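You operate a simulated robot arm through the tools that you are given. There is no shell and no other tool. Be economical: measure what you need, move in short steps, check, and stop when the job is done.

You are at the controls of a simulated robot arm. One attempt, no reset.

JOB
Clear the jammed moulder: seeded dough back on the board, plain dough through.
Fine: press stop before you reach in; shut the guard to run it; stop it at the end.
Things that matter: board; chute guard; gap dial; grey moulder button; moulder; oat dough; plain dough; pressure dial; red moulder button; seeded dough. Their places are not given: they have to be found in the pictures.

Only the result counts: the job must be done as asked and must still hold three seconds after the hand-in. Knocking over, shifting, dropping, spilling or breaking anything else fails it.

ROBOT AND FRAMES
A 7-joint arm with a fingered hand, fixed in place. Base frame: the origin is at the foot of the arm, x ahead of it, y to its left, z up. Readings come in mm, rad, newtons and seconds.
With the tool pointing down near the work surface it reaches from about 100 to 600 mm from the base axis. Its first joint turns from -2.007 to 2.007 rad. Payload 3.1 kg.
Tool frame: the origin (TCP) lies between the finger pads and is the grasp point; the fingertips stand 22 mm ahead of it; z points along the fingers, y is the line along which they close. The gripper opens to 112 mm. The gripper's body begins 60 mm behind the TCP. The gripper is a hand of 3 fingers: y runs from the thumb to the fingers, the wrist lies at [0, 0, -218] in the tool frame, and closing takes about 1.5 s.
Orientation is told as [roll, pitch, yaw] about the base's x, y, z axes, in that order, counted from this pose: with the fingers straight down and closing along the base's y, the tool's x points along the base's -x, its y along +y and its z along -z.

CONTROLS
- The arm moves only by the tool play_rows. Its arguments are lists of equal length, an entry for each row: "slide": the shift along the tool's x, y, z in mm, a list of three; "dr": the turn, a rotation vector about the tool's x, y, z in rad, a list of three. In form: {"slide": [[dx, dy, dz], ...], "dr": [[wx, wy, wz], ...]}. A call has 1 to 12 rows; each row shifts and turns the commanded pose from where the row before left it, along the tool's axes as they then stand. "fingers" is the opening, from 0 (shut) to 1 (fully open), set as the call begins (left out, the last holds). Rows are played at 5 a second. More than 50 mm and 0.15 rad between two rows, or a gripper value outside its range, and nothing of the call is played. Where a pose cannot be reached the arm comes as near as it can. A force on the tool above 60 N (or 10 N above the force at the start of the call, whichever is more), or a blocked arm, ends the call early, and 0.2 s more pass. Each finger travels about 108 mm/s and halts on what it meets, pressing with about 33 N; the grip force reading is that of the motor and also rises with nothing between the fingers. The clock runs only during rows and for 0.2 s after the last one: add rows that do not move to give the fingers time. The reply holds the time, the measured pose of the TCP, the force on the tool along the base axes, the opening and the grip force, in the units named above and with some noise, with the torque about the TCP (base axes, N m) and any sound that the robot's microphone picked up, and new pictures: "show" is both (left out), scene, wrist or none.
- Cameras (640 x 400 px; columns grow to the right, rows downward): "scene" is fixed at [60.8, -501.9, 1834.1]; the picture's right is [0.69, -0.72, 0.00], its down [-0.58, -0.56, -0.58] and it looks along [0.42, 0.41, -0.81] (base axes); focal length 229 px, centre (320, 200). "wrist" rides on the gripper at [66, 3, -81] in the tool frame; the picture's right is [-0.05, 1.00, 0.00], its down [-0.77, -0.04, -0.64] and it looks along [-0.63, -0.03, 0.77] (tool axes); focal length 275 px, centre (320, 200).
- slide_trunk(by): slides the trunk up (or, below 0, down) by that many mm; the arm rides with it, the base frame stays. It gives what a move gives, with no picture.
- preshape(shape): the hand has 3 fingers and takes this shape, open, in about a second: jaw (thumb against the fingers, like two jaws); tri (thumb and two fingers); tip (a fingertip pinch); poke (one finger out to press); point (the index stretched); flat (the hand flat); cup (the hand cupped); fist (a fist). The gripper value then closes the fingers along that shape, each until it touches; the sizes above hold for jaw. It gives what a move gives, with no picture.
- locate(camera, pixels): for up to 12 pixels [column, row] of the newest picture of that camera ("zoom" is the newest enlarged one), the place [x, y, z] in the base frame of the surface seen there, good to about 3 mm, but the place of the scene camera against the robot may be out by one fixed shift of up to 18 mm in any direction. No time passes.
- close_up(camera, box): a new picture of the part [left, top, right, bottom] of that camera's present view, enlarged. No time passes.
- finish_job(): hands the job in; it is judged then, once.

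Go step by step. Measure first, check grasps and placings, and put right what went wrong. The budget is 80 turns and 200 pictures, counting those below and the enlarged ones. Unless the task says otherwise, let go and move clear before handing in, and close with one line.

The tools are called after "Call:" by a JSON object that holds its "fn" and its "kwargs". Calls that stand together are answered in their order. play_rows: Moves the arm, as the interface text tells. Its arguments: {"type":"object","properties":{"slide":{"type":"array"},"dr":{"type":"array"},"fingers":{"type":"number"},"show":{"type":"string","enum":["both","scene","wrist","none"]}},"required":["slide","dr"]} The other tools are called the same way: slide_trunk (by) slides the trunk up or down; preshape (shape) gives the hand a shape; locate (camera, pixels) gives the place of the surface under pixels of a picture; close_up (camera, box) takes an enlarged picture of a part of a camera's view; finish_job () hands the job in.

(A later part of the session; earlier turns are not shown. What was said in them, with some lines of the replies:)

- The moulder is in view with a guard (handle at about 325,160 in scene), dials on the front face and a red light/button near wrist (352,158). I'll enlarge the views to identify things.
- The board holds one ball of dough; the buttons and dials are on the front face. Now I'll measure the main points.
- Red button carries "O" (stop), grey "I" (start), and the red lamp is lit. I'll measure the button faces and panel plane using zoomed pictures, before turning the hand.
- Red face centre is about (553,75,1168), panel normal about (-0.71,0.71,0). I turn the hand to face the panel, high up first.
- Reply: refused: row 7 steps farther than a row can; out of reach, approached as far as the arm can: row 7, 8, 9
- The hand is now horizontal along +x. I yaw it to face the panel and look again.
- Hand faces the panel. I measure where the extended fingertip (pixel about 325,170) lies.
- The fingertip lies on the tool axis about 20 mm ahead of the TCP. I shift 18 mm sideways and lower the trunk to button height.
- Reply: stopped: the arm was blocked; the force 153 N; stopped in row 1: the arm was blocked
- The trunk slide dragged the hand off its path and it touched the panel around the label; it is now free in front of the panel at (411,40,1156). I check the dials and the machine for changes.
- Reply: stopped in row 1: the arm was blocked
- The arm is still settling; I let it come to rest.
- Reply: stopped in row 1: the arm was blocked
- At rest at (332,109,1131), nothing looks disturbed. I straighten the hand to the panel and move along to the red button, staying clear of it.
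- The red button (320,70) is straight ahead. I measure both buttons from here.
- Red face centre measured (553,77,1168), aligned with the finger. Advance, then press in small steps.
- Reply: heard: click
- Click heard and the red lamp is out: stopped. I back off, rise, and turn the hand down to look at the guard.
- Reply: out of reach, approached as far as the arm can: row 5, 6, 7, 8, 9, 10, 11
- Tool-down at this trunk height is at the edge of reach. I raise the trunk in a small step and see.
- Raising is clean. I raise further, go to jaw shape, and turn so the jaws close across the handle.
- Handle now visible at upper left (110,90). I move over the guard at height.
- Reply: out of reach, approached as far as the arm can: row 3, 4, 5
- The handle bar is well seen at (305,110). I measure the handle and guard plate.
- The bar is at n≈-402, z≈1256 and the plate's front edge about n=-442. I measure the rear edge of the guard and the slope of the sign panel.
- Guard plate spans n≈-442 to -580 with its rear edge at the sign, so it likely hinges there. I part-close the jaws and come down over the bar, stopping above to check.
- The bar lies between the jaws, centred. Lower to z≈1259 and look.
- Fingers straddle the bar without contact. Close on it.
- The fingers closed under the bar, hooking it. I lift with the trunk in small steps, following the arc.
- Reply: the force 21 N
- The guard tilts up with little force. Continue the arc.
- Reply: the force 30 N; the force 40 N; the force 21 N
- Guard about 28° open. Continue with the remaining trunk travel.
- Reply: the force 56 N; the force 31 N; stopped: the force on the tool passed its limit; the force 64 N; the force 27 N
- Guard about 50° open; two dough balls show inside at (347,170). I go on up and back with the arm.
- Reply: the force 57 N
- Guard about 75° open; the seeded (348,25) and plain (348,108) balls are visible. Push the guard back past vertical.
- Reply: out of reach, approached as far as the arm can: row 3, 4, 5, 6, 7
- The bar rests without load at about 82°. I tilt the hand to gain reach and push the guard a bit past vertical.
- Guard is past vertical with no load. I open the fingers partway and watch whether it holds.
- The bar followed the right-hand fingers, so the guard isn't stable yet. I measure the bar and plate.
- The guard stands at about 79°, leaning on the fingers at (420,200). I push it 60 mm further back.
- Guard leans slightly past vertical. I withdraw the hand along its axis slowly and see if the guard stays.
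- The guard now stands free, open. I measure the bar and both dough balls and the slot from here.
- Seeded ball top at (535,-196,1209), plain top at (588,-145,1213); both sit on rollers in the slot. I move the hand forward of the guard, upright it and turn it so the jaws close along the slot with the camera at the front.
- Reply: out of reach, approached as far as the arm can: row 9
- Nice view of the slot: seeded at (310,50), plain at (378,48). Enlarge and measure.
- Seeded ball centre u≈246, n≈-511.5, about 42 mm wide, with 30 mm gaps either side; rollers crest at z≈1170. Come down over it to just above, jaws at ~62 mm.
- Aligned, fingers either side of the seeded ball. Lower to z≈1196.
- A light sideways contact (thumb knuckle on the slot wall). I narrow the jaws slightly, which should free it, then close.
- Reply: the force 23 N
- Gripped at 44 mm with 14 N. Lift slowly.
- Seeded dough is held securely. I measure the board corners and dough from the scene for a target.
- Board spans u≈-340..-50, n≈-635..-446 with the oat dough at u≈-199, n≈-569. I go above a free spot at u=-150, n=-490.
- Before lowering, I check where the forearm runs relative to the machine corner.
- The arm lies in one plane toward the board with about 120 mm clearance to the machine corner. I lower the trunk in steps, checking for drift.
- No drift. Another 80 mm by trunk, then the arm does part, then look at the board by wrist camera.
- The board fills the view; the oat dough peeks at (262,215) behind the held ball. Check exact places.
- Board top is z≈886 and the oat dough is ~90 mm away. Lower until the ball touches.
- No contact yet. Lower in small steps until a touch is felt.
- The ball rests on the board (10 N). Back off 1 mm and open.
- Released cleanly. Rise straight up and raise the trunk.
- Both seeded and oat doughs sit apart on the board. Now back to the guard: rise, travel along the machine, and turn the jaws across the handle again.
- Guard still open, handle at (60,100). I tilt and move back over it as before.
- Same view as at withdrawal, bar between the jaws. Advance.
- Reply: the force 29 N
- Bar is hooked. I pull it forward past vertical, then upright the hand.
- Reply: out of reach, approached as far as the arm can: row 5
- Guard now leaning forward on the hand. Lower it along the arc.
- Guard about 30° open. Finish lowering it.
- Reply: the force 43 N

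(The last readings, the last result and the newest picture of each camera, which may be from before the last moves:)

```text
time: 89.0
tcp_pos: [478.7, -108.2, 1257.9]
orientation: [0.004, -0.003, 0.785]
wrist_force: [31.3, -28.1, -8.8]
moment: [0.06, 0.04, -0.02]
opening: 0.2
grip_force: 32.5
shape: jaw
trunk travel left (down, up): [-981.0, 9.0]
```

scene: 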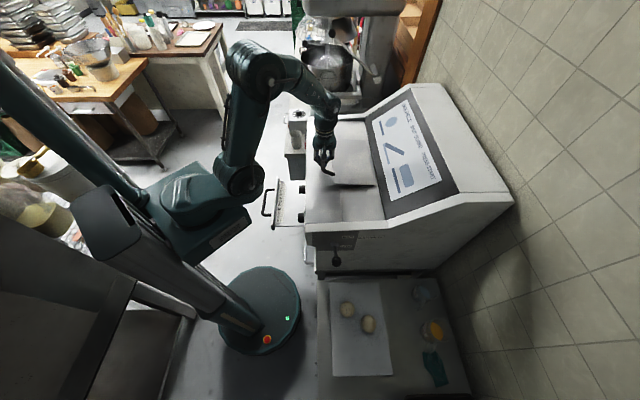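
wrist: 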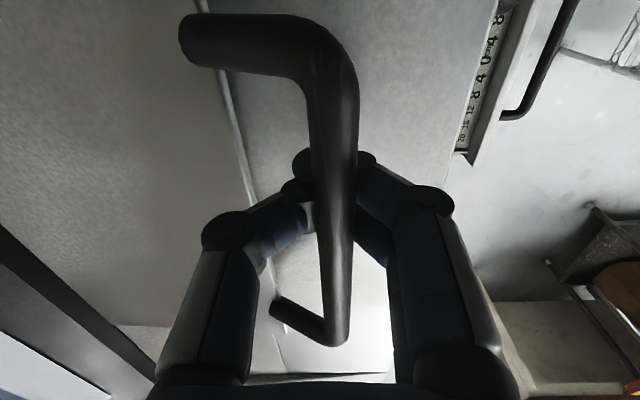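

Nearly shut; slightly too far forward. Ease back, lower a bit, and open.

Call:
{"fn": "play_rows", "kwargs": {"slide": [[0, -5, 3], [0, -3, 3], [0, 0, 0]], "dr": [[0, 0, 0], [0, 0, 0], [0, 0, 0]], "show": "none"}}

Call:
{"fn": "play_rows", "kwargs": {"slide": [[0, 0, 0], [0, 0, 0], [0, 0, 0], [0, 0, 0]], "dr": [[0, 0, 0], [0, 0, 0], [0, 0, 0], [0, 0, 0]], "fingers": 0.35, "show": "wrist"}}

```text
time: 89.8
tcp_pos: [478.9, -107.1, 1252.2]
orientation: [0.004, 0.001, 0.784]
wrist_force: [18.2, -16.7, -5.8]
moment: [0.04, 0.05, 0.0]
opening: 0.0
grip_force: 32.6
shape: jaw
trunk travel left (down, up): [-981.0, 9.0]
```

```text
time: 90.8
tcp_pos: [469.8, -102.3, 1255.1]
orientation: [-0.002, 0.001, 0.787]
wrist_force: [-0.5, 0.0, -1.1]
moment: [0.01, 0.0, 0.02]
opening: 38.8
grip_force: 0.1
shape: jaw
trunk travel left (down, up): [-981.0, 9.0]
```

wrist: 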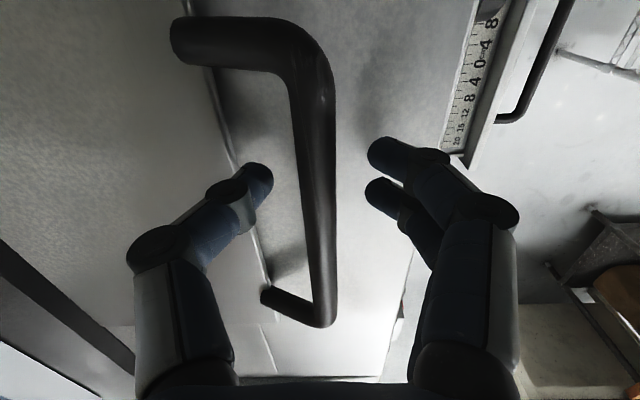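

Open around the bar, no contact. Rise 80 mm and verify the guard height.

Call:
{"fn": "play_rows", "kwargs": {"slide": [[0, 0, -15], [0, 0, -30], [0, 0, -40], [0, 0, 0]], "dr": [[0, 0, 0], [0, 0, 0], [0, 0, 0], [0, 0, 0]], "show": "wrist"}}

Call:
{"fn": "locate", "kwargs": {"camera": "wrist", "pixels": [[310, 100], [312, 180], [230, 60], [200, 40], [100, 100], [150, 60]]}}

```text
time: 91.8
tcp_pos: [473.7, -101.9, 1341.8]
orientation: [-0.001, 0.0, 0.786]
wrist_force: [0.2, 0.5, -1.0]
moment: [-0.01, 0.02, 0.0]
opening: 38.7
grip_force: 0.0
shape: jaw
trunk travel left (down, up): [-981.0, 9.0]
```

wrist: 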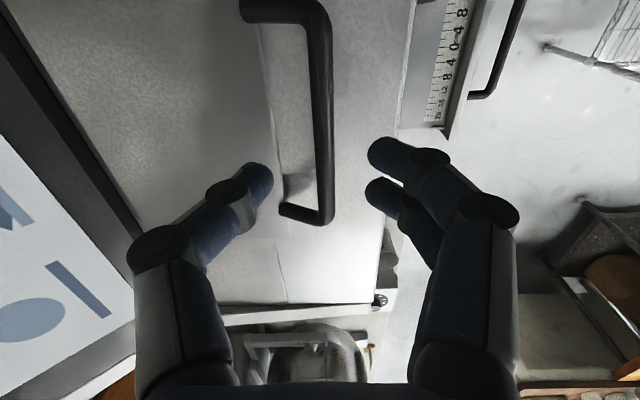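

```text
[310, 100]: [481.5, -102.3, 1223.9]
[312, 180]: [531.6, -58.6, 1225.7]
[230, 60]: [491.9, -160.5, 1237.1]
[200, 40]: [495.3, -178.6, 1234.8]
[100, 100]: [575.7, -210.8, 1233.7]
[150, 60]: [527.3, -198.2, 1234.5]
```

Guard is shut flat (plate z≈1235). Now go back to the front of the machine, the way I came, to press start.

Call:
{"fn": "play_rows", "kwargs": {"slide": [[0, 10, -40], [0, 40, -20], [0, 45, 0], [0, 45, 0], [0, 45, 0], [0, 15, 0], [0, 0, 0]], "dr": [[0, 0, 0], [0, 0, 0], [0, 0, 0], [0, 0, 0], [0, 0, 0], [0, 0, 0], [0, 0, 0]], "show": "none"}}

Call:
{"fn": "play_rows", "kwargs": {"slide": [[0, 0, 0], [0, 0, 0], [0, 0, 0], [0, 0, 0], [0, 0, 0], [0, 0, 0], [0, 0, 0], [0, 0, 0], [0, 0, 0], [0, 0, 0], [0, 0, 0]], "dr": [[0, 0, 0.1428], [0, 0, 0.1428], [0, 0, 0.1428], [0, 0, 0.1428], [0, 0, 0.1428], [0, 0, 0.1428], [0, 0, 0.1428], [0, 0, 0.1428], [0, 0, 0.1428], [0, 0, 0.1428], [0, 0, 0.1428]], "show": "scene"}}

Call:
{"fn": "preshape", "kwargs": {"shape": "poke"}}

```text
time: 93.4
tcp_pos: [331.2, 39.1, 1400.0]
orientation: [-0.001, 0.002, 0.784]
wrist_force: [0.5, 0.7, -0.7]
moment: [0.01, 0.0, 0.0]
opening: 39.1
grip_force: 0.0
shape: jaw
trunk travel left (down, up): [-981.0, 9.0]
```

```text
time: 95.8
tcp_pos: [331.1, 39.2, 1400.9]
orientation: [-0.002, -0.001, -0.788]
wrist_force: [0.0, -0.2, -0.1]
moment: [0.04, -0.01, -0.01]
opening: 39.0
grip_force: 0.0
shape: jaw
trunk travel left (down, up): [-981.0, 9.0]
```

scene: 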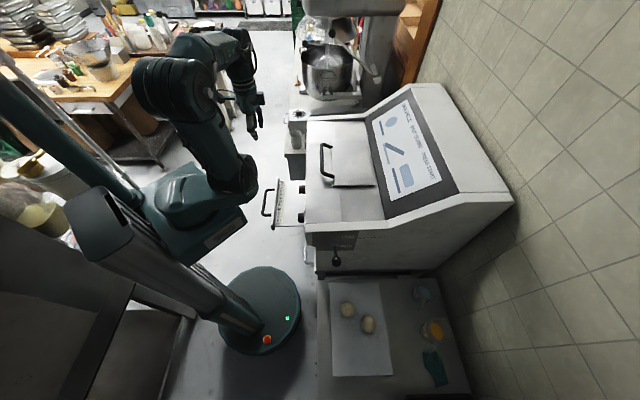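

```text
time: 96.7
tcp_pos: [331.3, 38.6, 1400.2]
orientation: [0.002, -0.001, -0.783]
wrist_force: [-0.6, 0.1, 0.0]
moment: [0.01, 0.0, 0.0]
opening: 0.0
grip_force: 0.0
shape: poke
trunk travel left (down, up): [-981.0, 9.0]
```

Guard shut, rest undisturbed. Raise the hand a little and lower the trunk in steps.

Call:
{"fn": "play_rows", "kwargs": {"slide": [[10, 0, -40], [10, 0, -40], [0, 0, 0]], "dr": [[0, 0, 0], [0, 0, 0], [0, 0, 0]], "show": "none"}}

Call:
{"fn": "slide_trunk", "kwargs": {"by": -150}}

Call:
{"fn": "slide_trunk", "kwargs": {"by": -130}}

```text
time: 97.5
tcp_pos: [318.2, 52.5, 1479.5]
orientation: [0.0, -0.003, -0.786]
wrist_force: [0.2, -0.6, -0.2]
moment: [-0.02, 0.01, -0.04]
opening: 0.0
grip_force: 0.0
shape: poke
trunk travel left (down, up): [-981.0, 9.0]
```

```text
time: 99.3
tcp_pos: [319.5, 52.9, 1328.9]
orientation: [0.0, -0.001, -0.785]
wrist_force: [-0.2, 0.2, -0.5]
moment: [-0.01, -0.01, -0.01]
opening: 0.1
grip_force: 0.0
shape: poke
trunk travel left (down, up): [-831.0, 159.0]
```

```text
time: 100.9
tcp_pos: [319.3, 53.5, 1199.6]
orientation: [0.001, -0.002, -0.785]
wrist_force: [0.4, -0.3, -0.4]
moment: [0.0, 0.0, 0.0]
opening: 0.1
grip_force: 0.1
shape: poke
trunk travel left (down, up): [-701.0, 289.0]
```

Clean. Shift along the machine and tilt the hand to horizontal.

Call:
{"fn": "play_rows", "kwargs": {"slide": [[10, 40, 0], [10, 40, 0], [0, 0, 0]], "dr": [[0, 0, 0], [0, 0, 0], [0, 0, 0]], "show": "none"}}

Call:
{"fn": "play_rows", "kwargs": {"slide": [[0, 0, 0], [0, 0, 0], [0, 0, 0], [0, 0, 0], [0, 0, 0], [0, 0, 0], [0, 0, 0], [0, 0, 0], [0, 0, 0], [0, 0, 0], [0, 0, 0], [0, 0, 0]], "dr": [[0, -0.1428, 0], [0, -0.1428, 0], [0, -0.1428, 0], [0, -0.1428, 0], [0, -0.1428, 0], [0, -0.1428, 0], [0, -0.1428, 0], [0, -0.1428, 0], [0, -0.1428, 0], [0, -0.1428, 0], [0, -0.1428, 0], [0, 0, 0]], "show": "both"}}

```text
time: 101.7
tcp_pos: [362.5, 123.2, 1200.1]
orientation: [0.001, -0.001, -0.785]
wrist_force: [0.1, 1.0, 1.1]
moment: [0.01, -0.02, 0.01]
opening: 0.0
grip_force: 0.1
shape: poke
trunk travel left (down, up): [-701.0, 289.0]
```

```text
time: 104.3
tcp_pos: [361.1, 122.7, 1201.1]
orientation: [2.88, -1.567, 2.616]
wrist_force: [0.5, -0.4, 0.4]
moment: [-0.02, -0.03, 0.01]
opening: 0.0
grip_force: 0.0
shape: poke
trunk travel left (down, up): [-701.0, 289.0]
```

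scene: 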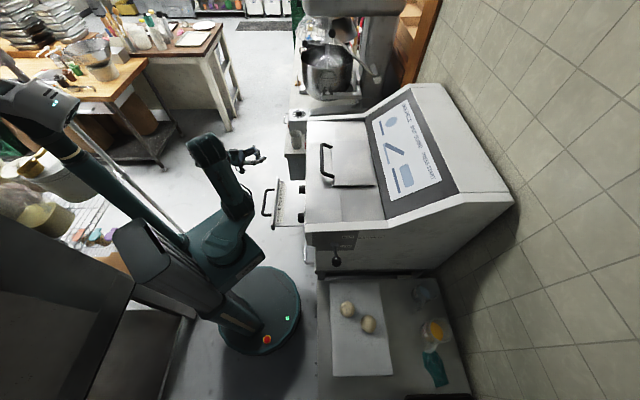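
wrist: 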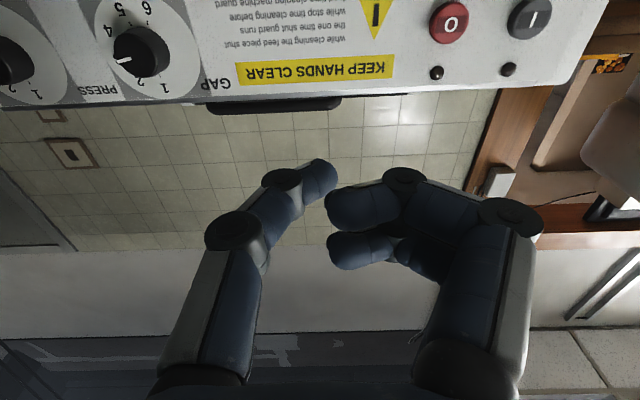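

Ready. Both lamps are off. Move in line with the grey button.

Call:
{"fn": "play_rows", "kwargs": {"slide": [[8, 41, 0], [8, 41, 0], [8, 41, 0], [8, 41, 0], [0, 0, 0]], "dr": [[0, 0, 0], [0, 0, 0], [0, 0, 0], [0, 0, 0], [0, 0, 0]], "show": "wrist"}}

Call:
{"fn": "locate", "kwargs": {"camera": "wrist", "pixels": [[320, 70], [320, 60], [320, 50], [312, 68], [330, 68], [250, 70]]}}

```text
time: 105.5
tcp_pos: [478.3, 239.9, 1168.0]
orientation: [2.755, -1.571, 2.744]
wrist_force: [-0.5, 0.1, 1.5]
moment: [-0.03, 0.01, 0.02]
opening: 0.1
grip_force: 0.1
shape: poke
trunk travel left (down, up): [-701.0, 289.0]
```

wrist: 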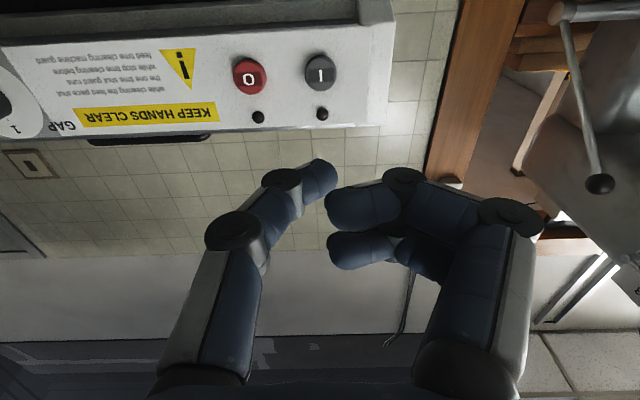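

```text
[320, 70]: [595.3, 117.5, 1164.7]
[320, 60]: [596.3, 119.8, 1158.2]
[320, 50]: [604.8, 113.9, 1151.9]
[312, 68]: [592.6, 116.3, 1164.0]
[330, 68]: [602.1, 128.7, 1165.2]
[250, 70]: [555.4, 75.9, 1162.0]
```

Aligned with the grey button (320,68). Press it in small steps.

Call:
{"fn": "play_rows", "kwargs": {"slide": [[0, 0, 45], [0, 0, 45], [0, 0, 38], [0, 0, 8], [0, 0, 6], [0, 0, 4], [0, 0, 4], [0, 0, 3]], "dr": [[0, 0, 0], [0, 0, 0], [0, 0, 0], [0, 0, 0], [0, 0, 0], [0, 0, 0], [0, 0, 0], [0, 0, 0]], "show": "wrist"}}

```text
time: 107.3
tcp_pos: [583.4, 132.5, 1167.5]
orientation: [3.133, -1.57, 2.367]
wrist_force: [-3.6, 2.2, -0.6]
moment: [0.04, 0.01, 0.0]
opening: 0.0
grip_force: 0.0
shape: poke
trunk travel left (down, up): [-701.0, 289.0]
heard: click
```

wrist: 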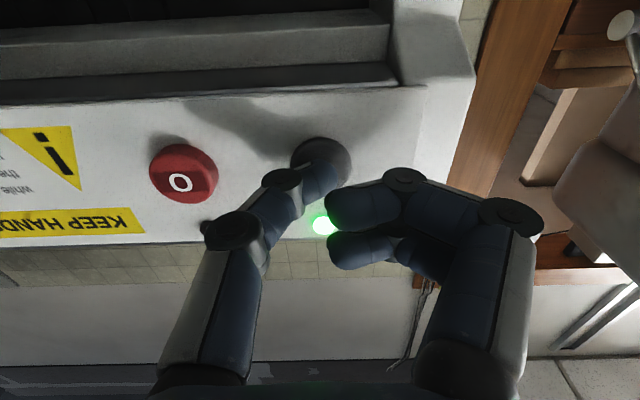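

The green lamp is lit: it runs. Back off, shift towards red, and watch for the plain dough coming out.

Call:
{"fn": "play_rows", "kwargs": {"slide": [[0, 0, -40], [0, 0, -45], [0, 0, -45], [0, 0, -20], [0, -31, 0], [0, -31, 0], [0, 0, 0], [0, 0, 0]], "dr": [[0, 0, 0], [0, 0, 0], [0, 0, 0], [0, 0, 0], [0, 0, 0], [0, 0, 0], [0, 0, 0], [0, 0, 0]], "show": "both"}}

```text
time: 109.1
tcp_pos: [434.9, 195.4, 1169.7]
orientation: [3.077, -1.568, 2.419]
wrist_force: [0.7, 0.5, -0.2]
moment: [0.01, 0.0, 0.01]
opening: 0.0
grip_force: 0.1
shape: poke
trunk travel left (down, up): [-701.0, 289.0]
```

scene: 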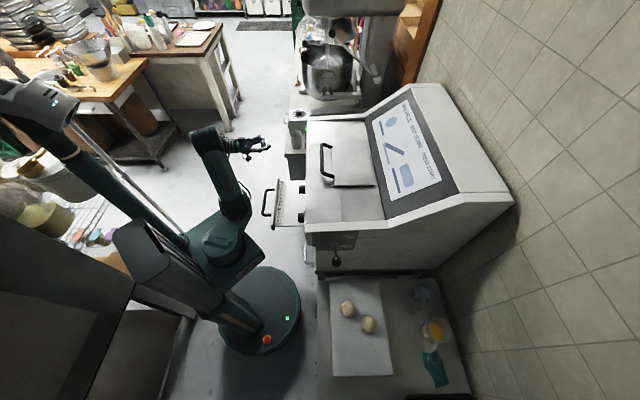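
wrist: 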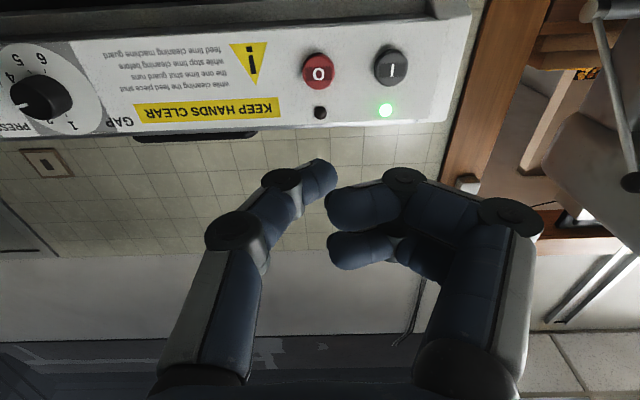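

Running (green lamp at 386,110), red lamp off. Wait and check the tray.

Call:
{"fn": "play_rows", "kwargs": {"slide": [[0, 0, 0], [0, 0, 0], [0, 0, 0], [0, 0, 0], [0, 0, 0], [0, 0, 0], [0, 0, 0], [0, 0, 0], [0, 0, 0], [0, 0, 0], [0, 0, 0], [0, 0, 0]], "dr": [[0, 0, 0], [0, 0, 0], [0, 0, 0], [0, 0, 0], [0, 0, 0], [0, 0, 0], [0, 0, 0], [0, 0, 0], [0, 0, 0], [0, 0, 0], [0, 0, 0], [0, 0, 0]], "show": "both"}}

Call:
{"fn": "close_up", "kwargs": {"camera": "scene", "box": [240, 130, 360, 250]}}

```text
time: 111.7
tcp_pos: [435.5, 194.6, 1170.8]
orientation: [-3.084, -1.57, 2.302]
wrist_force: [0.5, -0.8, -0.4]
moment: [0.0, -0.02, -0.01]
opening: 0.0
grip_force: 0.0
shape: poke
trunk travel left (down, up): [-701.0, 289.0]
```

scene: 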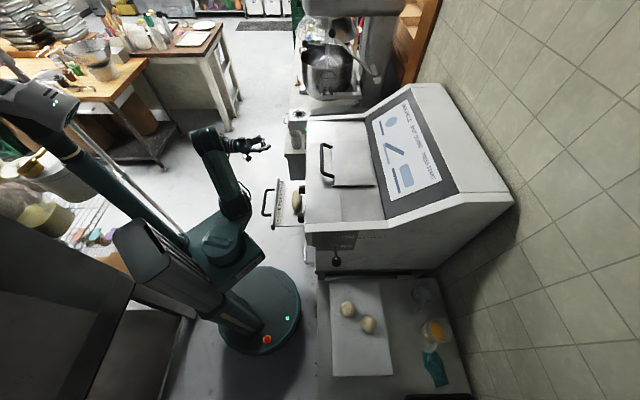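
wrist: 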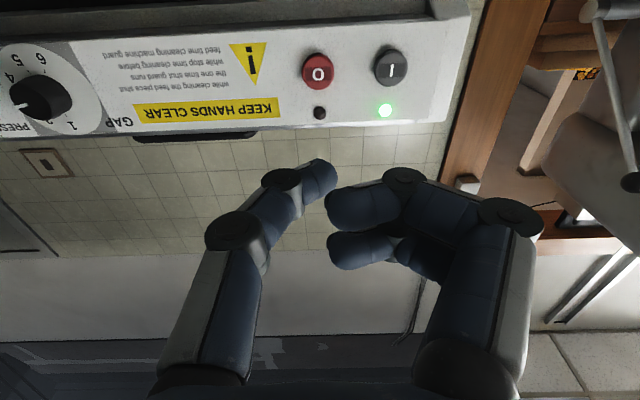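

```text
3.33 times, centred on (300, 190) of scene
```

zoom: 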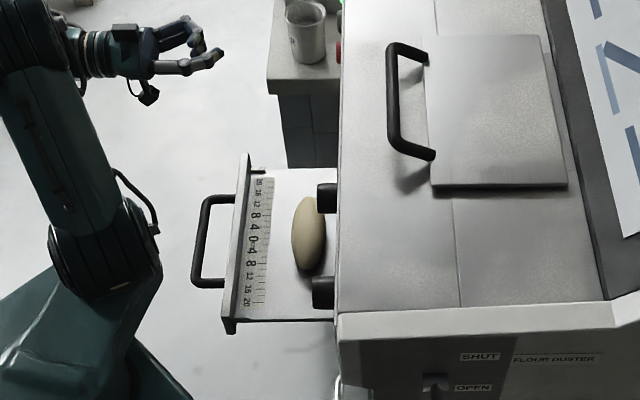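

The plain dough came out moulded onto the tray (zoom 308,235). Now press stop.

Call:
{"fn": "play_rows", "kwargs": {"slide": [[2, 0, 45], [0, 0, 45], [0, 0, 38], [0, 0, 8], [0, 0, 6], [0, 0, 4], [0, 0, 4], [0, 0, 3]], "dr": [[0, 0, 0], [0, 0, 0], [0, 0, 0], [0, 0, 0], [0, 0, 0], [0, 0, 0], [0, 0, 0], [0, 0, 0]], "show": "wrist"}}

```text
time: 113.5
tcp_pos: [540.1, 87.9, 1165.4]
orientation: [-3.005, -1.566, 2.222]
wrist_force: [-9.9, 6.1, -3.0]
moment: [0.02, 0.02, -0.01]
opening: 0.0
grip_force: 0.0
shape: poke
trunk travel left (down, up): [-701.0, 289.0]
heard: click
```

wrist: 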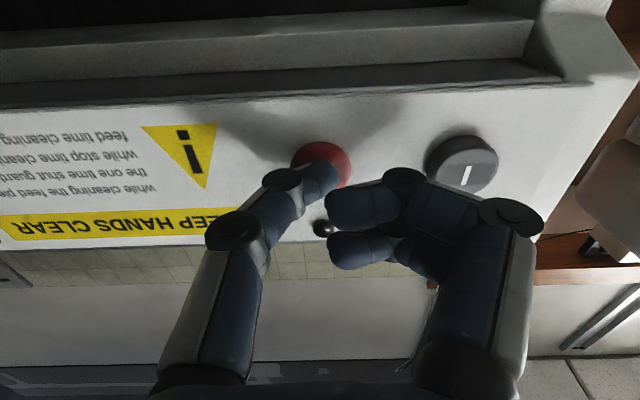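

Click heard. Back off and check the lamps and the scene.

Call:
{"fn": "play_rows", "kwargs": {"slide": [[0, 0, -40], [0, 0, -45], [0, 0, -45], [0, 0, -20], [0, 0, 0]], "dr": [[0, 0, 0], [0, 0, 0], [0, 0, 0], [0, 0, 0], [0, 0, 0]], "show": "both"}}

Call:
{"fn": "close_up", "kwargs": {"camera": "scene", "box": [250, 150, 450, 390]}}

```text
time: 114.7
tcp_pos: [437.5, 192.8, 1165.9]
orientation: [-3.097, -1.568, 2.311]
wrist_force: [0.6, 0.0, -0.5]
moment: [-0.04, 0.0, -0.03]
opening: 0.0
grip_force: 0.0
shape: poke
trunk travel left (down, up): [-701.0, 289.0]
```

scene: 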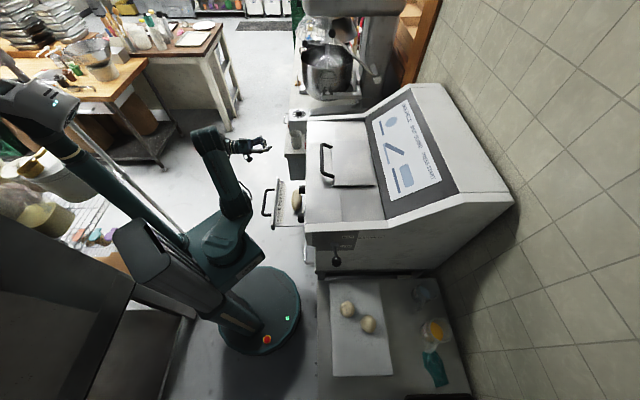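
wrist: 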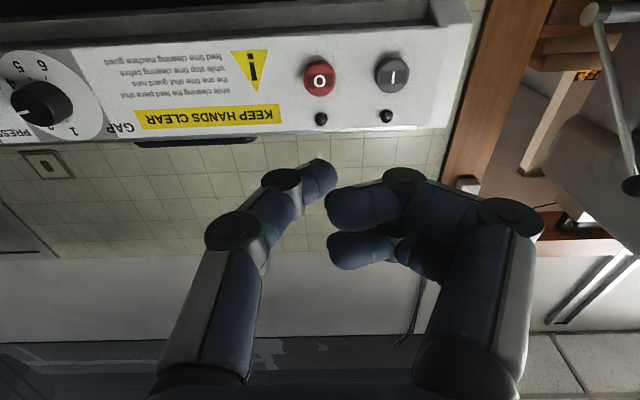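

```text
1.67 times, centred on (350, 270) of scene
```

zoom: 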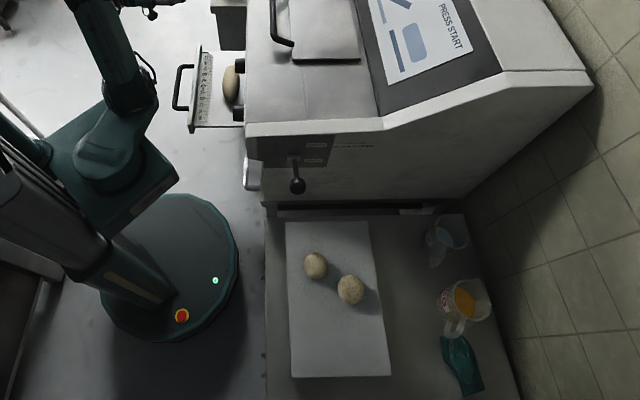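

Both lamps are off, the guard is shut, the plain dough is on the outfeed tray, and the seeded dough is on the board next to the oat dough. The hand is clear, so I'm handing in.

Call:
{"fn": "finish_job", "kwargs": {}}

```text
The job is handed in.
```

The jam is cleared: the seeded dough is back on the board, the plain dough went through onto the outfeed tray, and the moulder is stopped with the guard shut. On the way to the first stop press, lowering the trunk pushed the hand against the front panel with about 150 N. I saw no damage and nothing looked shifted.
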